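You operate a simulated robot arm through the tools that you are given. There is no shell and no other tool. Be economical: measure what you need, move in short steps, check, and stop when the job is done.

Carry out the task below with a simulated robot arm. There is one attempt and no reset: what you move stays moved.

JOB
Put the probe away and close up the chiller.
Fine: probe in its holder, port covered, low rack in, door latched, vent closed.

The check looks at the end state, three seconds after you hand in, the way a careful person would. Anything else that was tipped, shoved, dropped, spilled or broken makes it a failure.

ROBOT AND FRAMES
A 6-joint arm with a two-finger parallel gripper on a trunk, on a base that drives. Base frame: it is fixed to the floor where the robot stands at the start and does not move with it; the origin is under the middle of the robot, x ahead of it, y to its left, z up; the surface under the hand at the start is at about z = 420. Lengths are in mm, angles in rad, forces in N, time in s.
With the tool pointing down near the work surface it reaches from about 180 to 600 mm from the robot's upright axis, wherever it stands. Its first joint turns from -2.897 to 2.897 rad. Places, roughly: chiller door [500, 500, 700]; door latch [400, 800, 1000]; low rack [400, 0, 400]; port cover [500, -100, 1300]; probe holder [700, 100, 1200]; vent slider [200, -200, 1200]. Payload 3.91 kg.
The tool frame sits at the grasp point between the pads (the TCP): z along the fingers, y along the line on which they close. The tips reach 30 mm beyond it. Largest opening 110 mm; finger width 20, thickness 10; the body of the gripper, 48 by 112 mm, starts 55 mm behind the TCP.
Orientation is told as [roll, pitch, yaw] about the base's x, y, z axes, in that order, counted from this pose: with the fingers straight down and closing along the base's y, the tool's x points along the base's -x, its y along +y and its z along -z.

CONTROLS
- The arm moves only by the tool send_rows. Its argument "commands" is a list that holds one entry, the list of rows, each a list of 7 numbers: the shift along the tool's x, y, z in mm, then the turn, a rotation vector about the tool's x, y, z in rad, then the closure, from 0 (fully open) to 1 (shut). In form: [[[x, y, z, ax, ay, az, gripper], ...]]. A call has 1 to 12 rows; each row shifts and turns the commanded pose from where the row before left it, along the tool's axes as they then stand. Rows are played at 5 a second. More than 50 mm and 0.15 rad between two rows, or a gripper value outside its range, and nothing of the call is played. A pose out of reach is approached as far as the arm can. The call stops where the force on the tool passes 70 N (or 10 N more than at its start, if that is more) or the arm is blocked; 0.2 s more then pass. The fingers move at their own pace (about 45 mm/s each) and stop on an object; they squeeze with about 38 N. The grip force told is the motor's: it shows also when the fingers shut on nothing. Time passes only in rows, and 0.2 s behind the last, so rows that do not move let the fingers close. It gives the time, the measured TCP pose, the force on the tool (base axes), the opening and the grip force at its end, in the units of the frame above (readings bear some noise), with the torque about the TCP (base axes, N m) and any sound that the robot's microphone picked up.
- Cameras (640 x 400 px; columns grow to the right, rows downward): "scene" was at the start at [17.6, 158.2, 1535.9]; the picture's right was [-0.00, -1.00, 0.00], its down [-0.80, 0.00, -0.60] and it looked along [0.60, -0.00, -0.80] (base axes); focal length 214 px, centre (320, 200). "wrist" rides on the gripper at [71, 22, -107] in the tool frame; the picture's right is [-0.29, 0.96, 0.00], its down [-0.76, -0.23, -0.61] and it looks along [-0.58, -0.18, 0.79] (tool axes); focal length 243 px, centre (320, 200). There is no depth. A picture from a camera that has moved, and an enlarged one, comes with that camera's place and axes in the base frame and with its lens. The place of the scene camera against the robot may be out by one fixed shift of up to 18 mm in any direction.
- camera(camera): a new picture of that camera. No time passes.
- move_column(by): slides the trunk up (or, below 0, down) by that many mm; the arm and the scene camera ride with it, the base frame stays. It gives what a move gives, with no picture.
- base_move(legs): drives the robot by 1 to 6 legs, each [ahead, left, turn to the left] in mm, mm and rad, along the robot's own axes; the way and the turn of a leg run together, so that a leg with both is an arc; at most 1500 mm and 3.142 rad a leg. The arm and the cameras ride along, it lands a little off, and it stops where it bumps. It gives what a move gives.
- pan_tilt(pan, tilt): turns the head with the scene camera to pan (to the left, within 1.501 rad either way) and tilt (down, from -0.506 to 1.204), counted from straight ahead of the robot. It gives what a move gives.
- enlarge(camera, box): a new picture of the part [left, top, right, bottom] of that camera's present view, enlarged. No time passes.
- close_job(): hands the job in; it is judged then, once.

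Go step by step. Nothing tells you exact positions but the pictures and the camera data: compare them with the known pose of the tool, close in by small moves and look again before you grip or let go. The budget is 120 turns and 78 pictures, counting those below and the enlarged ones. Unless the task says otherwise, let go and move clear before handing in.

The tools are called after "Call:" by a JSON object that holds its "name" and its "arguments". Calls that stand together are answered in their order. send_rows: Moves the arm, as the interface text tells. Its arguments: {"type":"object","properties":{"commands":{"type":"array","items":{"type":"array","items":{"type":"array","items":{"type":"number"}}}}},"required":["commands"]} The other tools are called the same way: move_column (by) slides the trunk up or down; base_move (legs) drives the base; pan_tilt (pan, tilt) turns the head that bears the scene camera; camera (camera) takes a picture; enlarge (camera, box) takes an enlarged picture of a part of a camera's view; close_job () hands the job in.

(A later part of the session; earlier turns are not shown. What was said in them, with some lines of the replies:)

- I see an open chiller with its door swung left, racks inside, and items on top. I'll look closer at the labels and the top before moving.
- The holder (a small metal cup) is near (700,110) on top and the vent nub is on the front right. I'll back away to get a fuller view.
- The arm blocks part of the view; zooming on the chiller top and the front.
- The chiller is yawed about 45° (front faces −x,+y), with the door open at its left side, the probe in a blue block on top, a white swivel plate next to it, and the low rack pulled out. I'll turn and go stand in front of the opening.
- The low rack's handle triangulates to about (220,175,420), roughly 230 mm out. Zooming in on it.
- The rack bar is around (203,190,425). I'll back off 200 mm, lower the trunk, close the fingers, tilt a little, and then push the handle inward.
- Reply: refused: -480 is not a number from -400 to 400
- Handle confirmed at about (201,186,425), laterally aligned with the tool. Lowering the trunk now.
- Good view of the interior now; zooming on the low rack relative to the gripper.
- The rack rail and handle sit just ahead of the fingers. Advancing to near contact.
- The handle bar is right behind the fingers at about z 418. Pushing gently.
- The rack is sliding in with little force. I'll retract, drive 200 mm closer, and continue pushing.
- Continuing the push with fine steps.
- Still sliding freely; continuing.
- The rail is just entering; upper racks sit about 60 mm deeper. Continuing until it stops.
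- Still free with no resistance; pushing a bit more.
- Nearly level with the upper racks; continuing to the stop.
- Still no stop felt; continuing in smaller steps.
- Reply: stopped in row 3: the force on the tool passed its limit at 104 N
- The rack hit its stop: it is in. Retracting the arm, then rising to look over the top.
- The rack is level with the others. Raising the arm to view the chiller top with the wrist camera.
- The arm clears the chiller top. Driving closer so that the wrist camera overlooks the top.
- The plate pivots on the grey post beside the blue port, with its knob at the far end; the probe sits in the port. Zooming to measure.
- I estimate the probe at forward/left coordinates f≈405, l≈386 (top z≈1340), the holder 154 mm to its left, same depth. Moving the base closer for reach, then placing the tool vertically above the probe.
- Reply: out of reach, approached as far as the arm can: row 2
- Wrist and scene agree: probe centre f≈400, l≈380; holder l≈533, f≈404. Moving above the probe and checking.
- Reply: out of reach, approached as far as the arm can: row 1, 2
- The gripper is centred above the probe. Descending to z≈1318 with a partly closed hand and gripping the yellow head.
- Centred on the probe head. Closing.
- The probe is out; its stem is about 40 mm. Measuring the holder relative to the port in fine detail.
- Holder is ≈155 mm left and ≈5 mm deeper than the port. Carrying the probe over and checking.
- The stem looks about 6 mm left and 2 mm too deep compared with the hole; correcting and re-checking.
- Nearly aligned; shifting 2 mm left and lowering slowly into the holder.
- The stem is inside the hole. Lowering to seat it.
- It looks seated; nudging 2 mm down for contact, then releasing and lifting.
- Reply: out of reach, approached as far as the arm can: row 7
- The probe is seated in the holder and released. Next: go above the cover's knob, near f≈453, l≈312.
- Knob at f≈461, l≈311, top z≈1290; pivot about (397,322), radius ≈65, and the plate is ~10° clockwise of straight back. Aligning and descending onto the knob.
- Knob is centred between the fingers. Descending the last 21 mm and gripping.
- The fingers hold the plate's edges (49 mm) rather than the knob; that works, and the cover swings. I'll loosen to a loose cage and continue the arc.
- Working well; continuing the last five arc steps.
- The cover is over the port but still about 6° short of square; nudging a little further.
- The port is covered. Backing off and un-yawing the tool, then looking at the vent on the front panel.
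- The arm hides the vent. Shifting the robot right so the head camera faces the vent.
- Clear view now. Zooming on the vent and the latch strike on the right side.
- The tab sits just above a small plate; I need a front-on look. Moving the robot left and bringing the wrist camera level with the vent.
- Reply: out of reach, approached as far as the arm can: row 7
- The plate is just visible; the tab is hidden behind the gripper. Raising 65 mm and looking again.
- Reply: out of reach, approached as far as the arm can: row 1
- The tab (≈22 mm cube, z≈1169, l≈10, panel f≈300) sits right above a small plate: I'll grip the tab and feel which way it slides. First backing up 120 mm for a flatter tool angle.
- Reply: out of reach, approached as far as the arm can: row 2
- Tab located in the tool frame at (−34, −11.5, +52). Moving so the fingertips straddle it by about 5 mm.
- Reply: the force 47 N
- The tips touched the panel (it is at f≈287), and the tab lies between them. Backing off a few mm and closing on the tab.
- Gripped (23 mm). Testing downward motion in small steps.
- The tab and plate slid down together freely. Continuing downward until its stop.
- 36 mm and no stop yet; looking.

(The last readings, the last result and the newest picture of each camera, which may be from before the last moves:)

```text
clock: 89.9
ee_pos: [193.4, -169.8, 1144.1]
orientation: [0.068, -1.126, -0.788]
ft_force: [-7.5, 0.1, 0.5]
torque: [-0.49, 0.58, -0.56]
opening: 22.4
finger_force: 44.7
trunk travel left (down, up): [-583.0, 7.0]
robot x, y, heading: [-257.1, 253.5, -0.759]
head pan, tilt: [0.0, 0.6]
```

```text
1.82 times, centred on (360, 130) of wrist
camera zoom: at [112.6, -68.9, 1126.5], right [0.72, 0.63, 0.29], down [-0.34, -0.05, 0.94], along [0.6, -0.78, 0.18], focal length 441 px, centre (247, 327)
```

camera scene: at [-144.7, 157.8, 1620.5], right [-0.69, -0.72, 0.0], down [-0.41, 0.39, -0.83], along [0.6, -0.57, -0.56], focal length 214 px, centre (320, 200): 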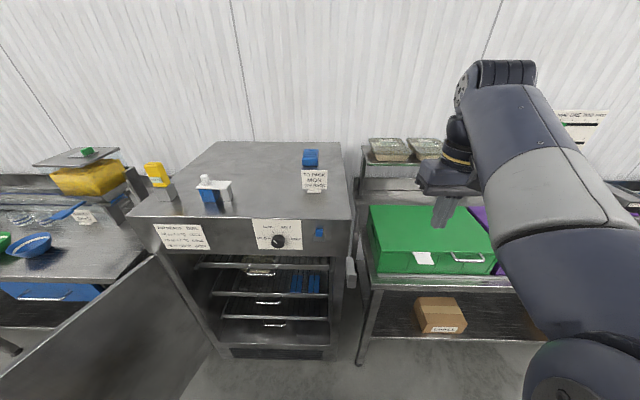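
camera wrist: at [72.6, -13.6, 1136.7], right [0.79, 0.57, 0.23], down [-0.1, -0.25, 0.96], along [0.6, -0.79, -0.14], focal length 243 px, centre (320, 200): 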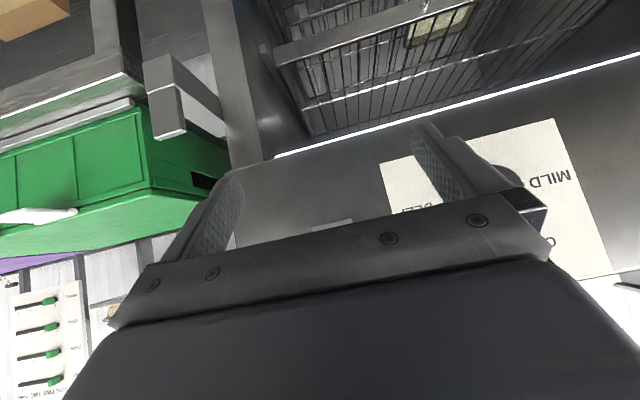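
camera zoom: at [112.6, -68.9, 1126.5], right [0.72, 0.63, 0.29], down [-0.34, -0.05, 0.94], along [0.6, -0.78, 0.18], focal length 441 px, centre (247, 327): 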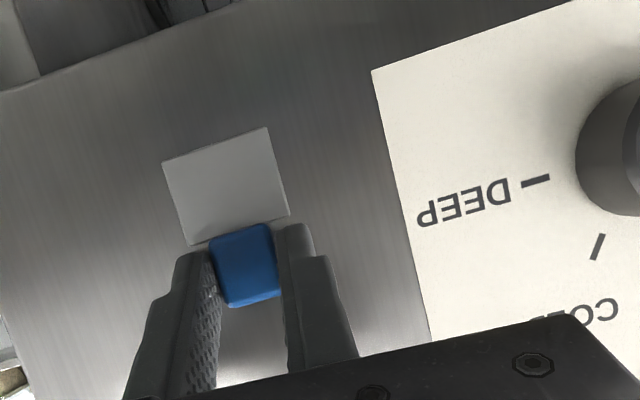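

No opening is visible below. Continuing a bit further to find the stop.

Call:
{"name": "send_rows", "arguments": {"commands": [[[2.7, 0, 1.3, 0, 0, 0, 1], [2.7, 0, 1.3, 0, 0, 0, 1], [2.7, 0, 1.3, 0, 0, 0, 1], [0, 0, 0, 0, 0, 0, 1]]]}}

Call:
{"name": "send_rows", "arguments": {"commands": [[[2.7, 0, 1.3, 0, 0, 0, 1], [2.7, 0, 1.3, 0, 0, 0, 1], [2.7, 0, 1.3, 0, 0, 0, 1], [0, 0, 0, 0, 0, 0, 1]]]}}

```text
clock: 90.9
ee_pos: [193.1, -169.6, 1136.3]
orientation: [0.067, -1.125, -0.787]
ft_force: [-8.1, -1.9, 0.3]
torque: [-0.82, 0.1, -0.63]
opening: 22.7
finger_force: 45.0
trunk travel left (down, up): [-583.0, 7.0]
robot x, y, heading: [-257.7, 253.3, -0.764]
head pan, tilt: [0.0, 0.6]
```

```text
clock: 91.9
ee_pos: [193.7, -169.6, 1125.9]
orientation: [0.07, -1.126, -0.79]
ft_force: [-7.7, -6.5, 0.7]
torque: [-0.88, 0.15, -0.67]
opening: 22.5
finger_force: 44.8
trunk travel left (down, up): [-583.0, 7.0]
robot x, y, heading: [-256.2, 253.3, -0.763]
head pan, tilt: [0.0, 0.6]
```

Call:
{"name": "send_rows", "arguments": {"commands": [[[2.7, 0, 1.3, 0, 0, 0, 1], [2.7, 0, 1.3, 0, 0, 0, 1], [2.7, 0, 1.3, 0, 0, 0, 1], [2.7, 0, 1.3, 0, 0, 0, 1], [0, 0, 0, 0, 0, 0, 1]]]}}

Call:
{"name": "enlarge", "arguments": {"camera": "wrist", "box": [200, 0, 520, 240]}}

```text
clock: 93.1
ee_pos: [193.2, -169.1, 1118.3]
orientation: [0.073, -1.135, -0.794]
ft_force: [-9.6, -9.6, 32.5]
torque: [-1.09, -0.14, -0.76]
opening: 22.8
finger_force: 44.9
trunk travel left (down, up): [-583.0, 7.0]
robot x, y, heading: [-256.3, 250.9, -0.769]
head pan, tilt: [0.0, 0.6]
```

```text
1.67 times, centred on (360, 120) of wrist
camera zoom: at [112.6, -68.8, 1099.4], right [0.72, 0.63, 0.29], down [-0.35, -0.04, 0.94], along [0.6, -0.78, 0.19], focal length 404 px, centre (253, 333)
```

zoom: 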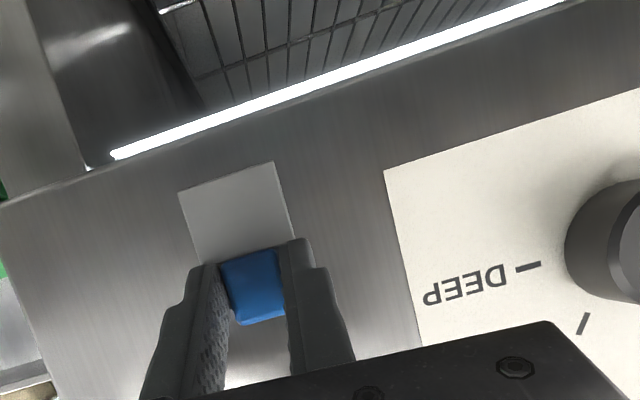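

It hit a stop (33 N) after about 60 mm of travel. Releasing and stepping back to check what it uncovered or covered.

Call:
{"name": "send_rows", "arguments": {"commands": [[[-1, 0, 0, 0, 0, 0, 0.6], [0, 0, 0, 0, 0, 0, 0.4], [0, 0, -30, 0, 0, 0, 0.4], [0, 0, -45, 0, 0, 0, 0.4], [20, -35, -20, 0, 0, 0, 0.4], [20, -40, -20, 0, 0, 0, 0.4], [20, -40, -20, 0, 0, 0, 0.4], [0, -40, 0, 0, 0, 0, 0.4]]]}}

Call:
{"name": "enlarge", "arguments": {"camera": "scene", "box": [280, 130, 480, 255]}}

```text
clock: 94.9
ee_pos: [-19.2, -188.3, 1114.0]
orientation: [0.07, -1.124, -0.79]
ft_force: [-0.3, -0.1, 0.8]
torque: [0.03, 0.0, -0.02]
opening: 65.8
finger_force: 0.1
trunk travel left (down, up): [-583.0, 7.0]
robot x, y, heading: [-255.2, 253.9, -0.762]
head pan, tilt: [0.0, 0.6]
```

```text
3.20 times, centred on (380, 192) of scene
camera zoom: at [-128.5, 347.9, 1620.5], right [-0.69, -0.72, 0.0], down [-0.41, 0.39, -0.83], along [0.6, -0.57, -0.56], focal length 686 px, centre (128, 224)
```

zoom: 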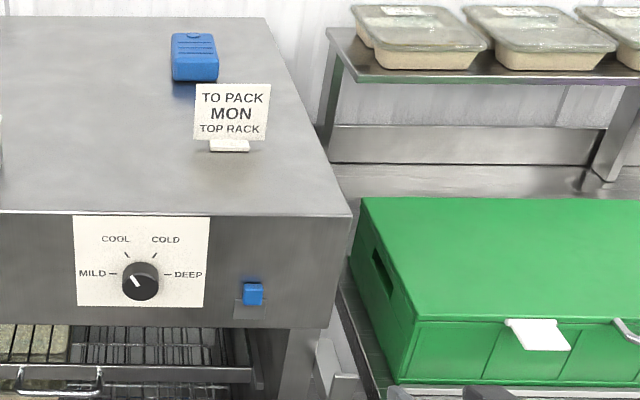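

The panel above is clean and the slider sits at its lower stop after a full 60 mm stroke, so the vent is taken as closed. Next the door: driving back and left to a spot outside its swing, straightening the tool, and looking at the door and latch.

Call:
{"name": "base_move", "arguments": {"legs": [[-290, 0, 0], [0, 245, 0]]}}

Call:
{"name": "send_rows", "arguments": {"commands": [[[0, 0, -10, 0, 0.14, 0, 1], [0, 0, -10, 0, 0.14, 0, 1], [0, 0, -10, 0, 0.14, 0, 1], [0, 0, -10, 0, 0.14, 0, 1], [0, 0, -10, 0, 0.14, 0, 1], [0, 0, -10, 0, 0.14, 0, 1], [0, 0, -20, 0, 0.14, 0, 1], [0, 0, -20, 0, 0.14, 0, 1]]]}}

Call:
{"name": "pan_tilt", "arguments": {"pan": 0.75, "tilt": 0.75}}

Call:
{"name": "camera", "arguments": {"camera": "scene"}}

```text
clock: 98.3
ee_pos: [-60.1, 190.5, 1113.9]
orientation: [0.065, -1.122, -0.79]
ft_force: [0.6, -0.4, 0.6]
torque: [-0.02, 0.01, 0.02]
opening: 66.0
finger_force: 0.1
trunk travel left (down, up): [-583.0, 7.0]
robot x, y, heading: [-299.0, 626.5, -0.762]
head pan, tilt: [0.0, 0.6]
```

```text
clock: 100.1
ee_pos: [-124.2, 221.8, 1155.9]
orientation: [0.202, -0.168, -0.729]
ft_force: [-0.2, 0.5, -0.3]
torque: [-0.01, -0.03, 0.01]
opening: 0.0
finger_force: 37.8
out of reach, approached as far as the arm can: row 6, 7, 8
trunk travel left (down, up): [-583.0, 7.0]
robot x, y, heading: [-294.8, 631.0, -0.759]
head pan, tilt: [0.0, 0.6]
```

```text
clock: 101.2
ee_pos: [-123.6, 222.9, 1155.5]
orientation: [0.203, -0.172, -0.73]
ft_force: [-1.0, -0.4, 0.6]
torque: [-0.03, 0.01, -0.05]
opening: 0.1
finger_force: 37.9
trunk travel left (down, up): [-583.0, 7.0]
robot x, y, heading: [-297.5, 631.3, -0.761]
head pan, tilt: [0.75, 0.75]
```

```text
4 pictures are left
camera scene: at [-149.6, 785.4, 1607.6], right [-0.02, -1.0, 0.0], down [-0.68, 0.01, -0.73], along [0.73, -0.01, -0.68], focal length 214 px, centre (320, 200)
```

scene: 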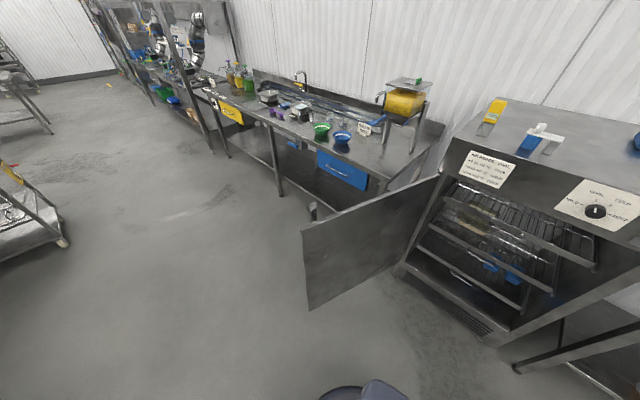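

The door is open ~108°: hinge near (640,240), free edge near (322,840), top z≈1040. I'll go to a spot outside its swing and put the closed fingers as a peg behind its outer face.

Call:
{"name": "base_move", "arguments": {"legs": [[0, 244, 0], [26, 0, 0]]}}

Call:
{"name": "send_rows", "arguments": {"commands": [[[0, 30, 0, 0.1, 0.085, 0, 1], [0, 30, 0, 0.1, 0.085, 0, 1], [0, 45, 0, 0, 0, 0, 1], [0, 45, 0, 0, 0, 0, 1], [0, 0, 0, 0, 0, 0, 1]]]}}

```text
clock: 103.4
ee_pos: [65.2, 380.5, 1154.7]
orientation: [0.202, -0.168, -0.729]
ft_force: [-0.3, 0.5, 0.6]
torque: [-0.02, 0.03, 0.01]
opening: 0.0
finger_force: 38.1
trunk travel left (down, up): [-583.0, 7.0]
robot x, y, heading: [-108.9, 789.5, -0.766]
head pan, tilt: [0.75, 0.75]
```

```text
clock: 104.6
ee_pos: [149.6, 491.3, 1146.0]
orientation: [0.209, -0.168, -0.729]
ft_force: [-0.8, 0.7, 0.5]
torque: [-0.02, 0.01, 0.02]
opening: 0.0
finger_force: 37.9
out of reach, approached as far as the arm can: row 1, 2
trunk travel left (down, up): [-583.0, 7.0]
robot x, y, heading: [-109.7, 789.2, -0.769]
head pan, tilt: [0.75, 0.75]
```

Call:
{"name": "send_rows", "arguments": {"commands": [[[0, 20, 0, 0.05, 0, 0, 1], [0, 20, 0, 0.05, 0, 0, 1], [-10, 20, 0, 0.05, 0.06, 0, 1], [-10, 20, 0, 0.05, 0.06, 0, 1], [-10, 20, 0, 0, 0.05, 0, 1], [0, 0, 0, 0, 0, 0, 1]]]}}

```text
clock: 106.0
ee_pos: [202.3, 528.8, 1104.2]
orientation: [0.227, -0.078, -0.716]
ft_force: [-0.3, 0.5, -0.2]
torque: [0.02, 0.03, 0.02]
opening: 0.1
finger_force: 37.9
out of reach, approached as far as the arm can: row 1, 2, 3, 4, 5
trunk travel left (down, up): [-583.0, 7.0]
robot x, y, heading: [-114.2, 789.0, -0.762]
head pan, tilt: [0.75, 0.75]
```

The wrist sits tilted ~0.2 rad and resists levelling; testing a pure rotation.

Call:
{"name": "send_rows", "arguments": {"commands": [[[0, 0, 0, 0.1, 0, 0, 1], [0, 0, 0, 0.1, 0, 0, 1], [0, 0, 0, 0, 0, 0, 1]]]}}

```text
clock: 106.8
ee_pos: [202.7, 528.8, 1102.9]
orientation: [0.227, -0.081, -0.713]
ft_force: [-0.1, 0.4, -0.5]
torque: [-0.03, 0.01, 0.0]
opening: 0.0
finger_force: 38.0
out of reach, approached as far as the arm can: row 1, 2
trunk travel left (down, up): [-583.0, 7.0]
robot x, y, heading: [-106.7, 783.4, -0.759]
head pan, tilt: [0.75, 0.75]
```

Call:
{"name": "send_rows", "arguments": {"commands": [[[0, 0, 0, 0, 0, 0.12, 1], [0, 0, 0, 0, 0, 0.12, 1], [0, 0, 0, 0.1, 0, 0, 1], [0, 0, 0, 0, 0, 0, 1]]]}}

Call:
{"name": "send_rows", "arguments": {"commands": [[[0, 0, 20, 0, 0, 0, 1], [0, 0, 20, 0, 0, 0, 1], [0, 0, 0, 0.1, 0, 0, 1], [0, 0, 0, 0, 0, 0, 1]]]}}

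```text
clock: 107.8
ee_pos: [182.2, 515.2, 1093.0]
orientation: [0.252, -0.029, -0.938]
ft_force: [-0.9, -0.6, 1.3]
torque: [-0.01, 0.01, -0.02]
opening: 0.1
finger_force: 37.9
out of reach, approached as far as the arm can: row 2, 3
trunk travel left (down, up): [-583.0, 7.0]
robot x, y, heading: [-109.5, 782.5, -0.761]
head pan, tilt: [0.75, 0.75]
```

```text
clock: 108.8
ee_pos: [182.6, 511.7, 1051.8]
orientation: [0.21, -0.031, -0.935]
ft_force: [-0.2, -0.2, -0.4]
torque: [0.04, 0.02, 0.02]
opening: 0.1
finger_force: 37.7
out of reach, approached as far as the arm can: row 3
trunk travel left (down, up): [-583.0, 7.0]
robot x, y, heading: [-113.1, 786.7, -0.766]
head pan, tilt: [0.75, 0.75]
```

Lower and farther out eases it. Moving left along and over the door top toward the outer side, re-levelling on the way.

Call:
{"name": "send_rows", "arguments": {"commands": [[[0, 40, 0, 0, 0, 0, 1], [0, 40, 0, 0, 0, 0, 1], [0, 40, 0, 0.03, 0, 0, 1], [0, 40, 0, 0.05, 0, 0, 1], [0, 40, 0, 0.05, 0, 0, 1], [0, 0, 0, 0.05, 0, 0, 1]]]}}

```text
clock: 110.2
ee_pos: [185.7, 515.8, 1039.2]
orientation: [0.198, -0.044, -0.927]
ft_force: [-0.7, -0.7, 0.3]
torque: [0.0, 0.01, 0.02]
opening: 0.2
finger_force: 37.5
out of reach, approached as far as the arm can: row 1, 2, 3, 4, 5, 6
trunk travel left (down, up): [-583.0, 7.0]
robot x, y, heading: [-109.0, 790.2, -0.765]
head pan, tilt: [0.75, 0.75]
```

It seems the last wrist joint is near its limit; turning the tool counter-clockwise should free it.

Call:
{"name": "send_rows", "arguments": {"commands": [[[0, 0, 0, 0, 0, -0.14, 1], [0, 0, 0, 0, 0, -0.14, 1], [0, 0, 0, 0, 0, -0.14, 1], [0, 0, 0, 0, 0, -0.14, 1], [0, 0, 0, 0.1, 0, 0, 1], [0, 0, 0, 0, 0, 0, 1]]]}}

```text
clock: 111.6
ee_pos: [186.4, 515.2, 1039.6]
orientation: [0.148, -0.142, -0.37]
ft_force: [-0.6, 0.2, -0.1]
torque: [0.02, -0.01, -0.04]
opening: 0.1
finger_force: 38.1
out of reach, approached as far as the arm can: row 5
trunk travel left (down, up): [-583.0, 7.0]
robot x, y, heading: [-109.5, 787.6, -0.762]
head pan, tilt: [0.75, 0.75]
```

The wrist seems to have passed a singular pose into a flipped branch while working flat. I'll re-trace it: align yaw, pitch forward with a sideways lean, remove the lean, then come back down.

Call:
{"name": "send_rows", "arguments": {"commands": [[[0, 0, 0, 0, 0, 0.13, 1], [0, 0, 0, 0, 0, 0.13, 1], [0, 0, 0, 0, 0, 0.13, 1], [-20, 0, 4, -0.03, -0.13, 0, 1], [-20, 0, 6, -0.03, -0.13, 0, 1], [-20, 0, 10, -0.03, -0.13, 0, 1], [-18, 0, 12, -0.03, -0.13, 0, 1], [-16, 0, 14, -0.03, -0.13, 0, 1], [-14, 0, 16, 0, -0.13, 0, 1], [-12, 0, 18, 0, -0.13, 0, 1]]]}}

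```text
clock: 113.8
ee_pos: [303.2, 420.9, 1022.8]
orientation: [0.56, -0.928, -1.149]
ft_force: [0.1, -0.3, 0.3]
torque: [0.01, -0.01, -0.03]
opening: 0.0
finger_force: 37.7
trunk travel left (down, up): [-583.0, 7.0]
robot x, y, heading: [-113.1, 786.6, -0.769]
head pan, tilt: [0.75, 0.75]
```

No limits met. Continuing: pitch a bit further, then remove the lean.

Call:
{"name": "send_rows", "arguments": {"commands": [[[0, 0, 0, 0, -0.13, 0, 1], [0, 0, 0, 0, -0.13, 0, 1], [0, 0, 0, 0, -0.13, 0, 1], [0, 0, 0, 0.09, 0, 0, 1], [0, 0, 0, 0.09, 0, 0, 1], [0, 0, 0, 0.07, 0, 0, 1], [0, 0, 0, 0, 0, 0, 1]]]}}

```text
clock: 115.4
ee_pos: [301.1, 420.2, 1022.3]
orientation: [0.838, -1.202, -1.743]
ft_force: [-0.2, 0.3, -0.2]
torque: [-0.03, 0.04, 0.01]
opening: 0.0
finger_force: 37.5
trunk travel left (down, up): [-583.0, 7.0]
robot x, y, heading: [-110.7, 785.4, -0.771]
head pan, tilt: [0.75, 0.75]
```

Call:
{"name": "send_rows", "arguments": {"commands": [[[0, 0, 0, 0, 0, -0.138, 1], [0, 0, 0, 0, 0, -0.138, 1], [0, 0, 0, -0.14, 0, 0, 1], [0, 0, 0, 0, 0, 0, 1]]]}}

Call:
{"name": "send_rows", "arguments": {"commands": [[[0, 0, 0, 0, 0.13, 0, 1], [0, 0, 0, 0, 0.13, 0, 1], [0, 0, 0, 0, 0.13, 0, 1], [0, 0, 0, 0, 0.13, 0, 1], [0, 0, 0, 0, 0, 0, 1]]]}}

```text
clock: 116.4
ee_pos: [300.7, 421.4, 1023.9]
orientation: [0.152, -1.328, -0.883]
ft_force: [0.3, -1.1, -0.6]
torque: [0.01, 0.02, -0.01]
opening: 0.2
finger_force: 37.4
trunk travel left (down, up): [-583.0, 7.0]
robot x, y, heading: [-112.5, 787.4, -0.765]
head pan, tilt: [0.75, 0.75]
```

```text
clock: 117.6
ee_pos: [300.4, 421.1, 1022.9]
orientation: [0.052, -0.809, -0.776]
ft_force: [0.2, 0.5, 0.0]
torque: [0.02, 0.0, 0.0]
opening: 0.0
finger_force: 37.9
trunk travel left (down, up): [-583.0, 7.0]
robot x, y, heading: [-109.9, 791.6, -0.767]
head pan, tilt: [0.75, 0.75]
```

Good; continuing the pitch back to vertical.

Call:
{"name": "send_rows", "arguments": {"commands": [[[0, 0, 0, 0.01, 0.13, 0, 1], [0, 0, 0, 0.01, 0.13, 0, 1], [0, 0, 0, 0.01, 0.13, 0, 1], [0, 0, 0, 0.01, 0.13, 0, 1], [0, 0, 0, 0, 0.13, 0, 1], [0, 0, 0, 0, 0.13, 0, 1], [0, 0, 0, 0, 0, 0, 1]]]}}

```text
clock: 119.2
ee_pos: [302.4, 423.7, 1021.9]
orientation: [0.003, -0.027, -0.758]
ft_force: [0.1, 0.3, -0.4]
torque: [-0.03, 0.0, 0.0]
opening: 0.0
finger_force: 37.3
out of reach, approached as far as the arm can: row 1
trunk travel left (down, up): [-583.0, 7.0]
robot x, y, heading: [-110.7, 786.0, -0.76]
head pan, tilt: [0.75, 0.75]
```

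The wrist is vertical again on the normal branch. Rising and crossing over the door top to its outer side.

Call:
{"name": "send_rows", "arguments": {"commands": [[[0, 0, -48, 0, 0, 0, 1], [0, 0, -48, 0, 0, 0, 1], [14.5, 46, 0, 0, 0, 0, 1], [14.5, 46, 0, 0, 0, 0, 1], [14.5, 46, 0, 0, 0, 0, 1], [14.5, 46, 0, 0, 0, 0, 1], [14.5, 46, 0, 0, 0, 0, 1], [14.5, 46, 0, 0, 0, 0, 1], [14.5, 46, 0, 0, 0, 0, 1], [0, 0, 0, 0, 0, 0, 1]]]}}

Call:
{"name": "camera", "arguments": {"camera": "wrist"}}

```text
clock: 121.4
ee_pos: [448.4, 730.2, 1116.1]
orientation: [0.002, -0.029, -0.757]
ft_force: [1.0, 0.1, 0.8]
torque: [0.03, 0.06, 0.0]
opening: 0.0
finger_force: 37.9
trunk travel left (down, up): [-583.0, 7.0]
robot x, y, heading: [-107.3, 791.5, -0.766]
head pan, tilt: [0.75, 0.75]
```

```text
3 pictures are left
camera wrist: at [408.4, 796.2, 1220.3], right [0.87, 0.5, 0.01], down [0.38, -0.68, 0.63], along [0.32, -0.54, -0.78], focal length 243 px, centre (320, 200)
```

wrist: 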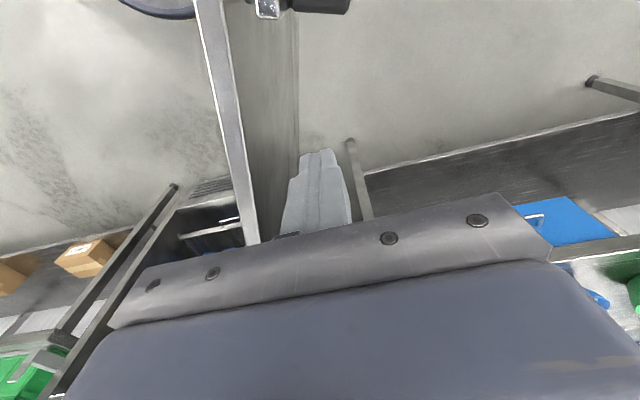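

The view shows the door's top edge 56 mm inboard of the fingers and the latch bar ~75 mm further toward the free end. Lowering the peg and starting to pull the door round.

Call:
{"name": "send_rows", "arguments": {"commands": [[[0, 0, 48, 0, 0, 0, 1], [0, 0, 48, 0, 0, 0, 1], [7.2, -19.2, 0, 0, 0, 0, 1], [7.2, -19.2, 0, 0, 0, 0, 1], [8.6, -27.4, 0, 0, 0, 0, 1], [8.6, -27.4, 0, 0, 0, 0, 1], [8.6, -27.4, 0, 0, 0, 0, 1]]]}}

```text
clock: 123.0
ee_pos: [338.2, 666.5, 1019.2]
orientation: [0.004, -0.03, -0.756]
ft_force: [-0.1, 0.5, 0.5]
torque: [0.01, 0.01, -0.01]
opening: 0.1
finger_force: 37.5
trunk travel left (down, up): [-583.0, 7.0]
robot x, y, heading: [-113.4, 788.8, -0.769]
head pan, tilt: [0.75, 0.75]
```

Call:
{"name": "send_rows", "arguments": {"commands": [[[4.4, -31.7, 0, 0, 0, 0, 1], [4.4, -31.7, 0, 0, 0, 0, 1], [4.4, -31.7, 0, 0, 0, 0, 1], [-1.2, -31.9, 0, 0, 0, 0, 1], [-1.2, -31.9, 0, 0, 0, 0, 1], [-1.2, -31.9, 0, 0, 0, 0, 1], [-6.4, -31, 0, 0, 0, 0, 1], [-6.4, -31, 0, 0, 0, 0, 1], [-6.4, -31, 0, 0, 0, 0, 1]]]}}

```text
clock: 125.0
ee_pos: [150.4, 454.2, 1019.7]
orientation: [0.005, -0.03, -0.758]
ft_force: [0.7, 0.4, -0.5]
torque: [-0.05, -0.02, -0.02]
opening: 0.0
finger_force: 38.1
trunk travel left (down, up): [-583.0, 7.0]
robot x, y, heading: [-110.2, 785.7, -0.768]
head pan, tilt: [0.75, 0.75]
```

Call:
{"name": "send_rows", "arguments": {"commands": [[[-12.1, -29.4, 0, 0, 0, 0, 1], [-12.1, -29.4, 0, 0, 0, 0, 1], [-12.1, -29.4, 0, 0, 0, 0, 1], [-17, -27, 0, 0, 0, 0, 1], [-17, -27, 0, 0, 0, 0, 1], [-17, -27, 0, 0, 0, 0, 1]]]}}

Call:
{"name": "camera", "arguments": {"camera": "wrist"}}

```text
clock: 126.4
ee_pos: [96.4, 270.1, 1019.6]
orientation: [0.003, -0.03, -0.756]
ft_force: [0.1, 0.1, 0.1]
torque: [0.01, -0.02, 0.02]
opening: 0.2
finger_force: 37.7
trunk travel left (down, up): [-583.0, 7.0]
robot x, y, heading: [-116.0, 788.0, -0.768]
head pan, tilt: [0.75, 0.75]
```

```text
2 pictures are left
camera wrist: at [57.2, 336.9, 1125.2], right [0.87, 0.5, 0.01], down [0.38, -0.68, 0.63], along [0.32, -0.54, -0.78], focal length 243 px, centre (320, 200)
```

wrist: 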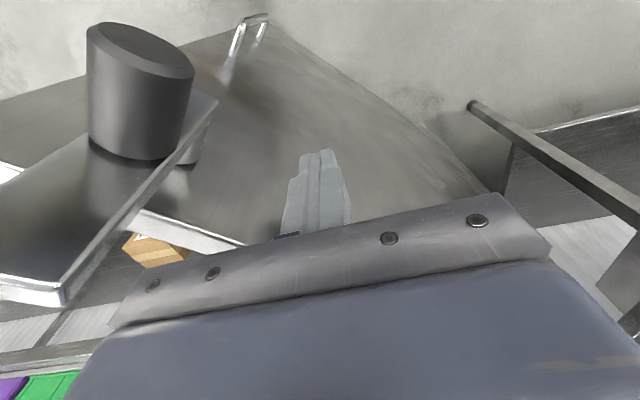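

The door has followed nicely to about square with the chiller front at ~175°. I'll lift the peg, relocate the robot on the outer side, and continue pushing.

Call:
{"name": "send_rows", "arguments": {"commands": [[[0, 5, -10, 0, 0, 0, 1], [0, 5, -40, 0, 0, 0, 1], [0, 0, -40, 0, 0, 0, 1], [0, 0, -40, 0, 0, 0, 1], [30, 35, 0, 0, 0, 0, 1], [30, 35, 0, 0, 0, 0, 1], [20, 40, 0, 0, 0, 0, 1], [0, 45, 0, 0, 0, 0, 1], [0, 45, 0, 0, 0, 0, 1]]]}}

Call:
{"name": "base_move", "arguments": {"legs": [[0, -394, 0], [79, 0, 0]]}}

```text
clock: 128.4
ee_pos: [180.7, 483.2, 1146.6]
orientation: [0.002, -0.031, -0.757]
ft_force: [-0.1, 0.5, 0.4]
torque: [0.01, 0.01, 0.04]
opening: 0.0
finger_force: 37.7
trunk travel left (down, up): [-583.0, 7.0]
robot x, y, heading: [-107.9, 787.6, -0.766]
head pan, tilt: [0.75, 0.75]
```

```text
clock: 131.6
ee_pos: [-27.8, 147.1, 1148.2]
orientation: [0.004, -0.029, -0.751]
ft_force: [-0.9, -0.1, -0.2]
torque: [0.01, -0.01, 0.01]
opening: 0.2
finger_force: 37.9
trunk travel left (down, up): [-583.0, 7.0]
robot x, y, heading: [-324.5, 449.8, -0.758]
head pan, tilt: [0.75, 0.75]
```

Call:
{"name": "send_rows", "arguments": {"commands": [[[4.4, 51, 0, 0, 0, 0, 1]]]}}

Call:
{"name": "send_rows", "arguments": {"commands": [[[4.4, 48, 0, 0, 0, 0, 1], [4.4, 48, 0, 0, 0, 0, 1], [4.4, 48, 0, 0, 0, 0, 1], [4.4, 48, 0, 0, 0, 0, 1], [0, 15, 0, 0, 0, 0, 1], [0, 0, 43, 0, 0, 0, 1], [0, 0, 43, 0, 0, 0, 1], [0, 0, 42, 0, 0, 0, 1]]]}}

```text
refused: row 1 steps farther than a row can; nothing moved
```

```text
clock: 133.3
ee_pos: [101.1, 308.8, 1019.0]
orientation: [0.003, -0.029, -0.753]
ft_force: [-0.5, -0.5, -0.7]
torque: [0.0, -0.03, 0.01]
opening: 0.1
finger_force: 38.4
trunk travel left (down, up): [-583.0, 7.0]
robot x, y, heading: [-320.6, 448.1, -0.762]
head pan, tilt: [0.75, 0.75]
```

Peg is down on the outer side. Pushing the door onward.

Call:
{"name": "send_rows", "arguments": {"commands": [[[-24, -35, 0, 0, 0, 0, 1], [-20.2, -22.2, 0, 0, 0, 0, 1], [-20.2, -22.2, 0, 0, 0, 0, 1], [-20.2, -22.2, 0, 0, 0, 0, 1], [-25, -19.5, 0, 0, 0, 0, 1], [-25, -19.5, 0, 0, 0, 0, 1], [-25, -19.5, 0, 0, 0, 0, 1]]]}}

```text
clock: 134.9
ee_pos: [109.3, 80.8, 1023.7]
orientation: [0.0, -0.032, -0.751]
ft_force: [1.7, -1.8, 0.2]
torque: [0.19, 0.09, 0.09]
opening: 0.2
finger_force: 38.1
trunk travel left (down, up): [-583.0, 7.0]
robot x, y, heading: [-324.9, 451.9, -0.763]
head pan, tilt: [0.75, 0.75]
```

Call:
{"name": "base_move", "arguments": {"legs": [[85, -45, 0], [91, -28, 0]]}}

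```text
clock: 136.8
ee_pos: [179.9, -79.6, 1022.2]
orientation: [0.004, -0.019, -0.743]
ft_force: [-0.6, 2.0, 0.4]
torque: [0.93, 0.68, 0.57]
opening: 0.1
finger_force: 37.3
trunk travel left (down, up): [-583.0, 7.0]
robot x, y, heading: [-252.1, 288.9, -0.756]
head pan, tilt: [0.75, 0.75]
stopped in leg 2: the robot was blocked; the commanded pose is now the measured one
```

The base was blocked with the door roughly 5° from shut, so the latch probably needs attention. Lifting the tool over the latch area for a look.

Call:
{"name": "send_rows", "arguments": {"commands": [[[20, 0, 0, 0, 0, 0, 1], [10, 0, -40, 0, 0, 0, 1], [0, 0, -45, 0, 0, 0, 1], [0, -30, -15, 0, 0, 0, 1], [0, -45, 0, 0, 0, 0, 1], [-20, -45, 0, 0, 0, 0, 1], [0, 0, 0, 0, 0, 0, 1]]]}}

Call:
{"name": "camera", "arguments": {"camera": "wrist"}}

```text
clock: 138.4
ee_pos: [90.1, -161.5, 1121.2]
orientation: [0.006, -0.023, -0.743]
ft_force: [0.0, 0.1, -0.6]
torque: [0.01, 0.0, 0.0]
opening: 0.0
finger_force: 37.1
trunk travel left (down, up): [-583.0, 7.0]
robot x, y, heading: [-252.4, 285.5, -0.759]
head pan, tilt: [0.75, 0.75]
```

```text
1 pictures are left
camera wrist: at [50.6, -96.3, 1227.1], right [0.86, 0.51, 0.01], down [0.39, -0.68, 0.62], along [0.32, -0.53, -0.78], focal length 243 px, centre (320, 200)
```

wrist: 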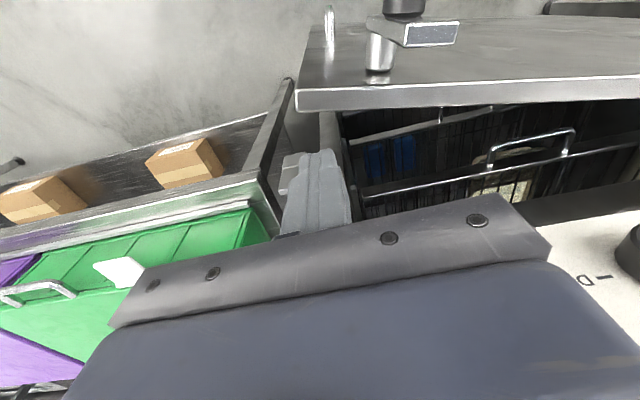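

Now I see the latch: a vertical lever (pointing up) on a pivot near the door's free edge, so it isn't engaged and shouldn't block. I'll push again nearer the middle of the door, away from the lever, after bringing the robot 100 mm closer.

Call:
{"name": "send_rows", "arguments": {"commands": [[[0, 0, -35, 0, 0, 0, 1], [43, 0, 0, 0, 0, 0, 1], [43, 0, 0, 0, 0, 0, 1], [43, 0, 0, 0, 0, 0, 1], [0, 49, 0, 0, 0, 0, 1], [0, 49, 0, 0, 0, 0, 1], [0, 49, 0, 0, 0, 0, 1], [0, 49, 0, 0, 0, 0, 1]]]}}

Call:
{"name": "base_move", "arguments": {"legs": [[100, 0, 0]]}}

Call:
{"name": "send_rows", "arguments": {"commands": [[[0, 0, 48, 0, 0, 0, 1], [0, 0, 48, 0, 0, 0, 1], [0, 0, 48, 0, 0, 0, 1], [0, 0, 0, 0, 0, 0, 1]]]}}

```text
clock: 140.2
ee_pos: [128.9, 70.9, 1155.5]
orientation: [0.005, -0.02, -0.745]
ft_force: [-0.7, 0.2, 0.2]
torque: [0.02, 0.0, 0.0]
opening: 0.0
finger_force: 37.6
trunk travel left (down, up): [-583.0, 7.0]
robot x, y, heading: [-253.7, 283.0, -0.76]
head pan, tilt: [0.75, 0.75]
```

```text
clock: 141.4
ee_pos: [201.8, 1.5, 1154.2]
orientation: [0.003, -0.021, -0.744]
ft_force: [-0.3, 0.0, 0.1]
torque: [0.01, 0.02, 0.01]
opening: 0.2
finger_force: 37.5
trunk travel left (down, up): [-583.0, 7.0]
robot x, y, heading: [-176.7, 214.4, -0.754]
head pan, tilt: [0.75, 0.75]
```

```text
clock: 142.4
ee_pos: [201.8, 0.7, 1008.6]
orientation: [0.003, -0.02, -0.744]
ft_force: [0.7, 0.4, 0.2]
torque: [-0.03, 0.0, 0.03]
opening: 0.0
finger_force: 38.1
trunk travel left (down, up): [-583.0, 7.0]
robot x, y, heading: [-178.6, 218.5, -0.752]
head pan, tilt: [0.75, 0.75]
```

Call:
{"name": "send_rows", "arguments": {"commands": [[[-18, 0, 0, 0, 0, 0, 1], [-15, 0, 0, 0, 0, 0, 1], [-15, 0, 0, 0, 0, 0, 1], [-12, 0, 0, 0, 0, 0, 1], [-12, 0, 0, 0, 0, 0, 1], [-12, 0, 0, 0, 0, 0, 1], [-10, 0, 0, 0, 0, 0, 1]]]}}

```text
clock: 144.0
ee_pos: [268.8, -62.0, 1012.3]
orientation: [0.005, -0.021, -0.744]
ft_force: [-13.9, 12.3, -0.8]
torque: [-1.52, -1.67, -0.02]
opening: 0.2
finger_force: 37.4
trunk travel left (down, up): [-583.0, 7.0]
robot x, y, heading: [-181.0, 216.7, -0.756]
head pan, tilt: [0.75, 0.75]
```

Contact force of ~19 N builds; pushing slightly more to find whether it is shut.

Call:
{"name": "send_rows", "arguments": {"commands": [[[-5, 0, 0, 0, 0, 0, 1], [-5, 0, 0, 0, 0, 0, 1], [0, 0, 0, 0, 0, 0, 1]]]}}

```text
clock: 144.8
ee_pos: [268.4, -59.5, 1012.2]
orientation: [0.0, -0.012, -0.74]
ft_force: [-23.4, 20.4, -14.2]
torque: [-2.25, -2.63, -0.02]
opening: 0.1
finger_force: 37.8
trunk travel left (down, up): [-583.0, 7.0]
robot x, y, heading: [-179.4, 216.6, -0.757]
head pan, tilt: [0.75, 0.75]
```

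The torque shows the contact is ~110 mm above the fingertips: the gripper body met the dial knob on the panel, not the door's stop. Backing off at once, and pushing lower on the door (z≈800), clear of the panel.

Call:
{"name": "send_rows", "arguments": {"commands": [[[20, 0, 0, 0, 0, 0, 1], [40, 0, 0, 0, 0, 0, 1], [40, 0, 0, 0, -0.1, 0, 1], [0, 0, 0, 0, -0.1, 0, 1], [0, 0, 0, 0, -0.1, 0, 1]]]}}

Call:
{"name": "move_column", "arguments": {"by": -230}}

Call:
{"name": "send_rows", "arguments": {"commands": [[[-38, 0, 12, 0, 0, 0, 1], [-28.6, 0, 8.9, 0, 0, 0, 1], [-19, 0, 6, 0, 0, 0, 1], [-9.5, 0, 3, 0, 0, 0, 1], [0, 0, 0, 0, 0, 0, 1]]]}}

```text
clock: 146.0
ee_pos: [204.6, -2.0, 1010.8]
orientation: [0.006, -0.324, -0.744]
ft_force: [-0.6, 0.1, 0.2]
torque: [-0.02, 0.04, -0.02]
opening: 0.0
finger_force: 37.9
trunk travel left (down, up): [-583.0, 7.0]
robot x, y, heading: [-177.8, 220.2, -0.76]
head pan, tilt: [0.75, 0.75]
```

```text
clock: 148.4
ee_pos: [207.2, -2.4, 780.7]
orientation: [0.003, -0.321, -0.746]
ft_force: [0.3, 0.5, 0.1]
torque: [0.04, -0.01, 0.01]
opening: 0.0
finger_force: 37.7
trunk travel left (down, up): [-353.0, 237.0]
robot x, y, heading: [-178.4, 219.3, -0.759]
head pan, tilt: [0.75, 0.75]
```

```text
clock: 149.6
ee_pos: [280.3, -70.5, 782.6]
orientation: [0.006, -0.322, -0.745]
ft_force: [-0.3, -0.7, 1.1]
torque: [-0.04, 0.02, 0.0]
opening: 0.3
finger_force: 37.8
trunk travel left (down, up): [-353.0, 237.0]
robot x, y, heading: [-176.3, 224.7, -0.759]
head pan, tilt: [0.75, 0.75]
```

Call:
{"name": "send_rows", "arguments": {"commands": [[[-6.6, 0, 2.2, 0, 0, 0, 1], [-6.6, 0, 2.2, 0, 0, 0, 1], [-6.6, 0, 2.2, 0, 0, 0, 1], [0, 0, 0, 0, 0, 0, 1]]]}}

```text
clock: 150.6
ee_pos: [293.5, -83.2, 782.3]
orientation: [0.002, -0.322, -0.745]
ft_force: [-13.3, 13.1, -1.2]
torque: [-0.85, -0.93, -0.29]
opening: 0.2
finger_force: 38.2
trunk travel left (down, up): [-353.0, 237.0]
robot x, y, heading: [-181.2, 218.5, -0.754]
head pan, tilt: [0.75, 0.75]
```

The contact height hints at something other than the fingertips touching. I'll retract, step back and right, and use the last picture on the whole front: door, lever and keeper.

Call:
{"name": "send_rows", "arguments": {"commands": [[[38, 0, -12, 0, 0, 0, 1], [38, 0, -12, 0, 0.1, 0, 1], [40, 0, -8, 0, 0.1, 0, 1], [40, 0, 0, 0, 0.1, 0, 1]]]}}

Call:
{"name": "base_move", "arguments": {"legs": [[-150, 0, 0], [0, -180, 0]]}}

Call:
{"name": "move_column", "arguments": {"by": 230}}

Call:
{"name": "send_rows", "arguments": {"commands": [[[0, -45, 0, 0, 0, 0, 1], [0, -45, 0, 0, 0, 0, 1], [0, -45, 0, 0, 0, 0, 1], [0, -45, 0, 0, 0, 0, 1], [0, -45, 0, 0, 0, 0, 1], [0, -45, 0, 0, 0, 0, 1]]]}}

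Call:
{"name": "pan_tilt", "arguments": {"pan": 0, "tilt": 0.7}}

```text
clock: 151.6
ee_pos: [175.6, 24.9, 776.0]
orientation: [0.003, -0.021, -0.742]
ft_force: [-0.5, 0.3, -0.2]
torque: [-0.02, 0.0, 0.02]
opening: 0.2
finger_force: 37.9
trunk travel left (down, up): [-353.0, 237.0]
robot x, y, heading: [-177.7, 216.9, -0.765]
head pan, tilt: [0.75, 0.75]
```

```text
clock: 154.1
ee_pos: [-55.4, -3.1, 775.1]
orientation: [0.004, -0.023, -0.745]
ft_force: [-0.3, -0.2, 0.2]
torque: [0.0, -0.02, -0.04]
opening: 0.0
finger_force: 37.2
trunk travel left (down, up): [-353.0, 237.0]
robot x, y, heading: [-410.1, 187.8, -0.755]
head pan, tilt: [0.75, 0.75]
```

```text
clock: 156.5
ee_pos: [-56.4, -4.0, 1005.3]
orientation: [0.004, -0.02, -0.746]
ft_force: [-1.1, 0.5, 0.4]
torque: [0.0, 0.02, -0.02]
opening: 0.1
finger_force: 37.5
trunk travel left (down, up): [-583.0, 7.0]
robot x, y, heading: [-411.7, 189.5, -0.758]
head pan, tilt: [0.75, 0.75]
```

```text
clock: 157.9
ee_pos: [-239.8, -203.4, 1004.1]
orientation: [0.004, -0.021, -0.746]
ft_force: [0.1, 0.4, -0.4]
torque: [0.02, -0.02, 0.03]
opening: 0.0
finger_force: 37.5
trunk travel left (down, up): [-583.0, 7.0]
robot x, y, heading: [-411.0, 190.2, -0.763]
head pan, tilt: [0.75, 0.75]
```

```text
clock: 159.0
ee_pos: [-239.5, -201.5, 1004.9]
orientation: [0.001, -0.023, -0.746]
ft_force: [-1.1, -0.9, 0.4]
torque: [0.01, 0.0, 0.01]
opening: 0.0
finger_force: 37.8
trunk travel left (down, up): [-583.0, 7.0]
robot x, y, heading: [-413.5, 185.5, -0.76]
head pan, tilt: [0.0, 0.7]
```

Call:
{"name": "enlarge", "arguments": {"camera": "scene", "box": [176, 130, 384, 260]}}

```text
3.08 times, centred on (280, 195) of scene
camera zoom: at [-284.3, 288.8, 1611.9], right [-0.69, -0.73, 0.0], down [-0.47, 0.44, -0.76], along [0.55, -0.53, -0.64], focal length 660 px, centre (443, 215)
```

zoom: 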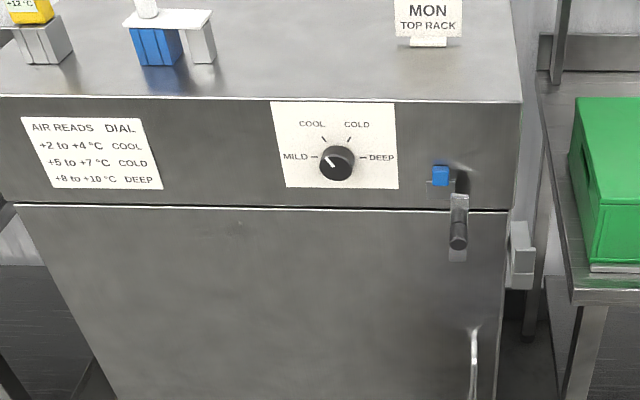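

Excellent: the door is shut flush, dial untouched, and the latch lever stands upright beside the vent tab with its black knob at the top; the keeper is to the lower right. I'll grip the knob (≈ f 188, l −13, z 1095) and swing it clockwise 90° down into the keeper.

Call:
{"name": "base_move", "arguments": {"legs": [[130, 0, 0]]}}

Call:
{"name": "send_rows", "arguments": {"commands": [[[0, 42.6, -13, 0, 0, 0, 0], [0, 42.6, -13, 0, 0, 0, 0], [0, 42.6, -13, 0, 0, 0, 0], [0, 42.6, -13, 0, 0, 0, 0], [0, 42.6, -13, 0, 0, 0, 0], [0, 42.6, -13, 0, 0, 0, 0], [0, 42.6, -13, 0, 0, 0, 0], [0, 0, 0, 0, 0, 0, 0]]]}}

```text
clock: 160.3
ee_pos: [-143.6, -291.8, 1004.2]
orientation: [0.005, -0.021, -0.746]
ft_force: [0.3, 0.0, -1.1]
torque: [0.01, 0.02, 0.02]
opening: 0.2
finger_force: 37.4
trunk travel left (down, up): [-583.0, 7.0]
robot x, y, heading: [-319.4, 102.1, -0.76]
head pan, tilt: [0.0, 0.7]
```

```text
clock: 162.1
ee_pos: [57.9, -71.4, 1097.4]
orientation: [0.001, -0.022, -0.747]
ft_force: [-0.6, 0.6, 0.0]
torque: [0.0, 0.02, -0.02]
opening: 110.3
finger_force: 0.0
trunk travel left (down, up): [-583.0, 7.0]
robot x, y, heading: [-315.6, 97.7, -0.758]
head pan, tilt: [0.0, 0.7]
```

Call:
{"name": "send_rows", "arguments": {"commands": [[[-24, 0, 0, 0, 0, 0, 0], [-24, 0, 0, 0, 0, 0, 0], [-24, 0, 0, 0, 0, 0, 0], [-22, 0, 0, 0, 0, 0, 0], [0, 0, 0, 0, 0, 0, 0.5], [0, 0, 0, 0, 0, 0, 0.8], [0, 0, 0, 0, 0, 0, 1], [0, 0, 0, 0, 0, 0, 1], [0, 0, 0, 0, 0, 0, 1], [0, 0, 0, 0, 0, 0, 1]]]}}

```text
clock: 164.3
ee_pos: [125.9, -136.3, 1099.1]
orientation: [0.003, -0.022, -0.745]
ft_force: [0.4, 0.6, -0.8]
torque: [0.02, 0.0, -0.02]
opening: 0.2
finger_force: 11.6
trunk travel left (down, up): [-583.0, 7.0]
robot x, y, heading: [-316.7, 101.2, -0.757]
head pan, tilt: [0.0, 0.7]
```

The knob wasn't there. Re-deriving from the earlier close-up: pivot z≈1010, knob centre z≈1058, about 36–65 mm off the door face (f≈210–240). Re-opening, lowering and advancing.

Call:
{"name": "send_rows", "arguments": {"commands": [[[10, 0, 0, 0, 0, 0, 0], [0, 0, 0, 0, 0, 0, 0], [0, 0, 0, 0, 0, 0, 0], [0, 0, 0, 0, 0, 0, 0], [0, 0, 0, 0, 0, 0, 0], [0, 0, 0, 0, 0, 0, 0], [0, 0, 37, 0, 0, 0, 0], [-15, 0, 0, 0, 0, 0, 0], [-16, 0, 0, 0, 0, 0, 0], [-16, 0, 0, 0, 0, 0, 0], [0, 0, 0, 0, 0, 0, 0]]]}}

Call:
{"name": "send_rows", "arguments": {"commands": [[[0, 0, 0, 0, 0, 0, 0.5], [0, 0, 0, 0, 0, 0, 0.8], [0, 0, 0, 0, 0, 0, 1], [0, 0, 0, 0, 0, 0, 1], [0, 0, 0, 0, 0, 0, 1], [0, 0, 0, 0, 0, 0, 1]]]}}

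```text
clock: 166.7
ee_pos: [153.5, -159.9, 1063.2]
orientation: [0.003, -0.021, -0.744]
ft_force: [0.1, -0.5, 1.1]
torque: [0.0, -0.01, 0.0]
opening: 109.9
finger_force: 0.0
trunk travel left (down, up): [-583.0, 7.0]
robot x, y, heading: [-318.2, 100.1, -0.756]
head pan, tilt: [0.0, 0.7]
```

```text
clock: 168.1
ee_pos: [152.1, -160.7, 1062.7]
orientation: [0.003, -0.023, -0.745]
ft_force: [0.0, -0.1, 0.1]
torque: [-0.02, 0.01, -0.22]
opening: 23.6
finger_force: 37.2
trunk travel left (down, up): [-583.0, 7.0]
robot x, y, heading: [-314.8, 101.1, -0.762]
head pan, tilt: [0.0, 0.7]
```

Gripped the knob (23.6 mm). Swinging it clockwise in small arc steps, radius ≈50.

Call:
{"name": "send_rows", "arguments": {"commands": [[[0, -6.5, 0.4, 0, 0, 0, 1], [0, -6.4, 1.3, 0, 0, 0, 1], [0, -6.2, 2.1, 0, 0, 0, 1], [0, -5.9, 2.9, 0, 0, 0, 1], [0, 0, 0, 0, 0, 0, 1]]]}}

```text
clock: 169.3
ee_pos: [136.6, -178.6, 1056.3]
orientation: [0.004, -0.021, -0.746]
ft_force: [0.5, 9.4, 1.6]
torque: [0.39, -0.19, -0.39]
opening: 23.4
finger_force: 45.1
trunk travel left (down, up): [-583.0, 7.0]
robot x, y, heading: [-314.9, 99.2, -0.763]
head pan, tilt: [0.0, 0.7]
```

Call:
{"name": "send_rows", "arguments": {"commands": [[[0, -5.4, 3.7, 0, 0, 0, 1], [0, -5, 4.2, 0, 0, 0, 1], [0, -4.3, 4.9, 0, 0, 0, 1], [0, -3.6, 5.5, 0, 0, 0, 1], [0, 0, 0, 0, 0, 0, 1]]]}}

```text
clock: 170.5
ee_pos: [124.9, -191.8, 1036.9]
orientation: [0.001, -0.021, -0.745]
ft_force: [-1.4, 9.7, -0.8]
torque: [0.41, 0.09, -0.32]
opening: 23.7
finger_force: 44.8
trunk travel left (down, up): [-583.0, 7.0]
robot x, y, heading: [-320.8, 100.9, -0.758]
head pan, tilt: [0.0, 0.7]
```

Call:
{"name": "send_rows", "arguments": {"commands": [[[0, -2.8, 5.9, 0, 0, 0, 1], [0, -2.2, 6.2, 0, 0, 0, 1], [0, -1.2, 6.4, 0, 0, 0, 1], [0, -0.5, 6.5, 0, 0, 0, 1], [0, 0, 0, 0, 0, 0, 1]]]}}

```text
clock: 171.7
ee_pos: [117.6, -197.6, 1012.2]
orientation: [0.005, -0.022, -0.747]
ft_force: [-7.9, 7.0, 4.9]
torque: [0.47, 0.04, -0.56]
opening: 23.9
finger_force: 44.8
trunk travel left (down, up): [-583.0, 7.0]
robot x, y, heading: [-312.4, 99.6, -0.76]
head pan, tilt: [0.0, 0.7]
```

Following on downward in small steps to find the lever's stop.

Call:
{"name": "send_rows", "arguments": {"commands": [[[0, 0, 4, 0, 0, 0, 1], [0, 0.5, 4, 0, 0, 0, 1], [0, 0, 0, 0, 0, 0, 1]]]}}

```text
clock: 172.5
ee_pos: [118.6, -198.1, 1003.6]
orientation: [0.003, -0.022, -0.747]
ft_force: [-15.5, -0.6, 4.6]
torque: [0.0, 0.12, -0.57]
opening: 23.5
finger_force: 44.7
trunk travel left (down, up): [-583.0, 7.0]
robot x, y, heading: [-317.4, 101.9, -0.763]
head pan, tilt: [0.0, 0.7]
```

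Call:
{"name": "send_rows", "arguments": {"commands": [[[0, -4, 3, 0, 0, 0, 1], [0, -2, 4, 0, 0, 0, 1], [0, 0, 4, 0, 0, 0, 1], [0, 0, 0, 0, 0, 0, 1]]]}}

```text
clock: 173.5
ee_pos: [119.4, -198.3, 995.0]
orientation: [0.004, -0.025, -0.743]
ft_force: [12.7, 28.1, 29.6]
torque: [-0.31, -0.29, -0.4]
opening: 23.8
finger_force: 45.7
trunk travel left (down, up): [-583.0, 7.0]
robot x, y, heading: [-314.6, 102.0, -0.76]
head pan, tilt: [0.0, 0.7]
```

It now meets a firm stop (≈30 N). Easing off and testing whether the door is held by a small outward tug.

Call:
{"name": "send_rows", "arguments": {"commands": [[[0, 4, -3, 0, 0, 0, 1], [0, 0, 0, 0, 0, 0, 1]]]}}

Call:
{"name": "send_rows", "arguments": {"commands": [[[3, 0, 0, 0, 0, 0, 1], [3, 0, 0, 0, 0, 0, 1], [0, 0, 0, 0, 0, 0, 1]]]}}

```text
clock: 174.1
ee_pos: [118.9, -197.3, 994.8]
orientation: [0.003, -0.019, -0.745]
ft_force: [5.4, 16.2, 0.4]
torque: [-1.02, -0.77, -0.41]
opening: 23.1
finger_force: 45.4
trunk travel left (down, up): [-583.0, 7.0]
robot x, y, heading: [-315.2, 99.1, -0.764]
head pan, tilt: [0.0, 0.7]
```

```text
clock: 174.9
ee_pos: [116.9, -194.8, 995.1]
orientation: [0.003, -0.021, -0.745]
ft_force: [11.2, 6.4, -7.1]
torque: [-0.22, 0.21, -0.49]
opening: 23.6
finger_force: 45.0
trunk travel left (down, up): [-583.0, 7.0]
robot x, y, heading: [-316.3, 101.1, -0.753]
head pan, tilt: [0.0, 0.7]
```

Call:
{"name": "send_rows", "arguments": {"commands": [[[4, 0, 0, 0, 0, 0, 1], [4, 0, 0, 0, 0, 0, 1], [0, 0, 0, 0, 0, 0, 1]]]}}

```text
clock: 175.7
ee_pos: [114.4, -192.4, 995.5]
orientation: [0.004, -0.026, -0.745]
ft_force: [30.1, -5.8, -4.5]
torque: [-0.06, -0.03, -0.5]
opening: 23.8
finger_force: 45.6
trunk travel left (down, up): [-583.0, 7.0]
robot x, y, heading: [-313.4, 96.3, -0.758]
head pan, tilt: [0.0, 0.7]
```

The tug meets ~26 N of resistance with almost no movement: the door is held. Pressing back, opening slightly, and withdrawing straight out.

Call:
{"name": "send_rows", "arguments": {"commands": [[[-5, 0, 0, 0, 0, 0, 1], [-5, 0, 0, 0, 0, 0, 0.68], [0, 0, 0, 0, 0, 0, 0.66], [0, 0, 0, 0, 0, 0, 0.66], [15, 0, 0, 0, 0, 0, 0.66], [30, 0, 0, 0, 0, 0, 0.66], [40, 0, 0, 0, 0, 0, 0.66], [40, 0, 0, 0, 0, 0, 0.66]]]}}

Call:
{"name": "base_move", "arguments": {"legs": [[-200, 0, 0]]}}

```text
clock: 177.5
ee_pos: [24.1, -111.9, 992.8]
orientation: [0.004, -0.023, -0.745]
ft_force: [0.2, -0.3, -0.1]
torque: [0.0, -0.04, 0.03]
opening: 37.5
finger_force: 0.0
trunk travel left (down, up): [-583.0, 7.0]
robot x, y, heading: [-316.3, 98.1, -0.76]
head pan, tilt: [0.0, 0.7]
```

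```text
clock: 179.1
ee_pos: [-121.8, 26.7, 992.7]
orientation: [0.002, -0.024, -0.744]
ft_force: [-0.3, -0.9, -0.3]
torque: [0.01, -0.03, 0.0]
opening: 37.5
finger_force: 0.1
trunk travel left (down, up): [-583.0, 7.0]
robot x, y, heading: [-466.0, 237.5, -0.762]
head pan, tilt: [0.0, 0.7]
```

The probe, cover, rack, door and vent have all been worked and the robot is clear, so I'm handing in.

Call:
{"name": "close_job", "arguments": {}}

```text
The job is handed in.
```

The chiller is closed up and handed in, but I could not confirm the vent and did not see the latch engage.

- **Probe:** seated in its holder on top of the chiller.
- **Port:** cover swung over it.
- **Low rack:** pushed in to its stop, level with the other racks.
- **Door:** shut, seen flush in my last picture. I then turned the latch lever down until it stopped, and the door held against a tug of about 26 N. I had no pictures left to see the lever in the keeper.
- **Vent:** moved about 60 mm down to its lower stop. I saw no opening on the panel in either position, so "down is closed" is my assumption.

While closing the door, the gripper pressed the temperature dial with about 30 N. The dial still read MILD in the picture I took afterwards.
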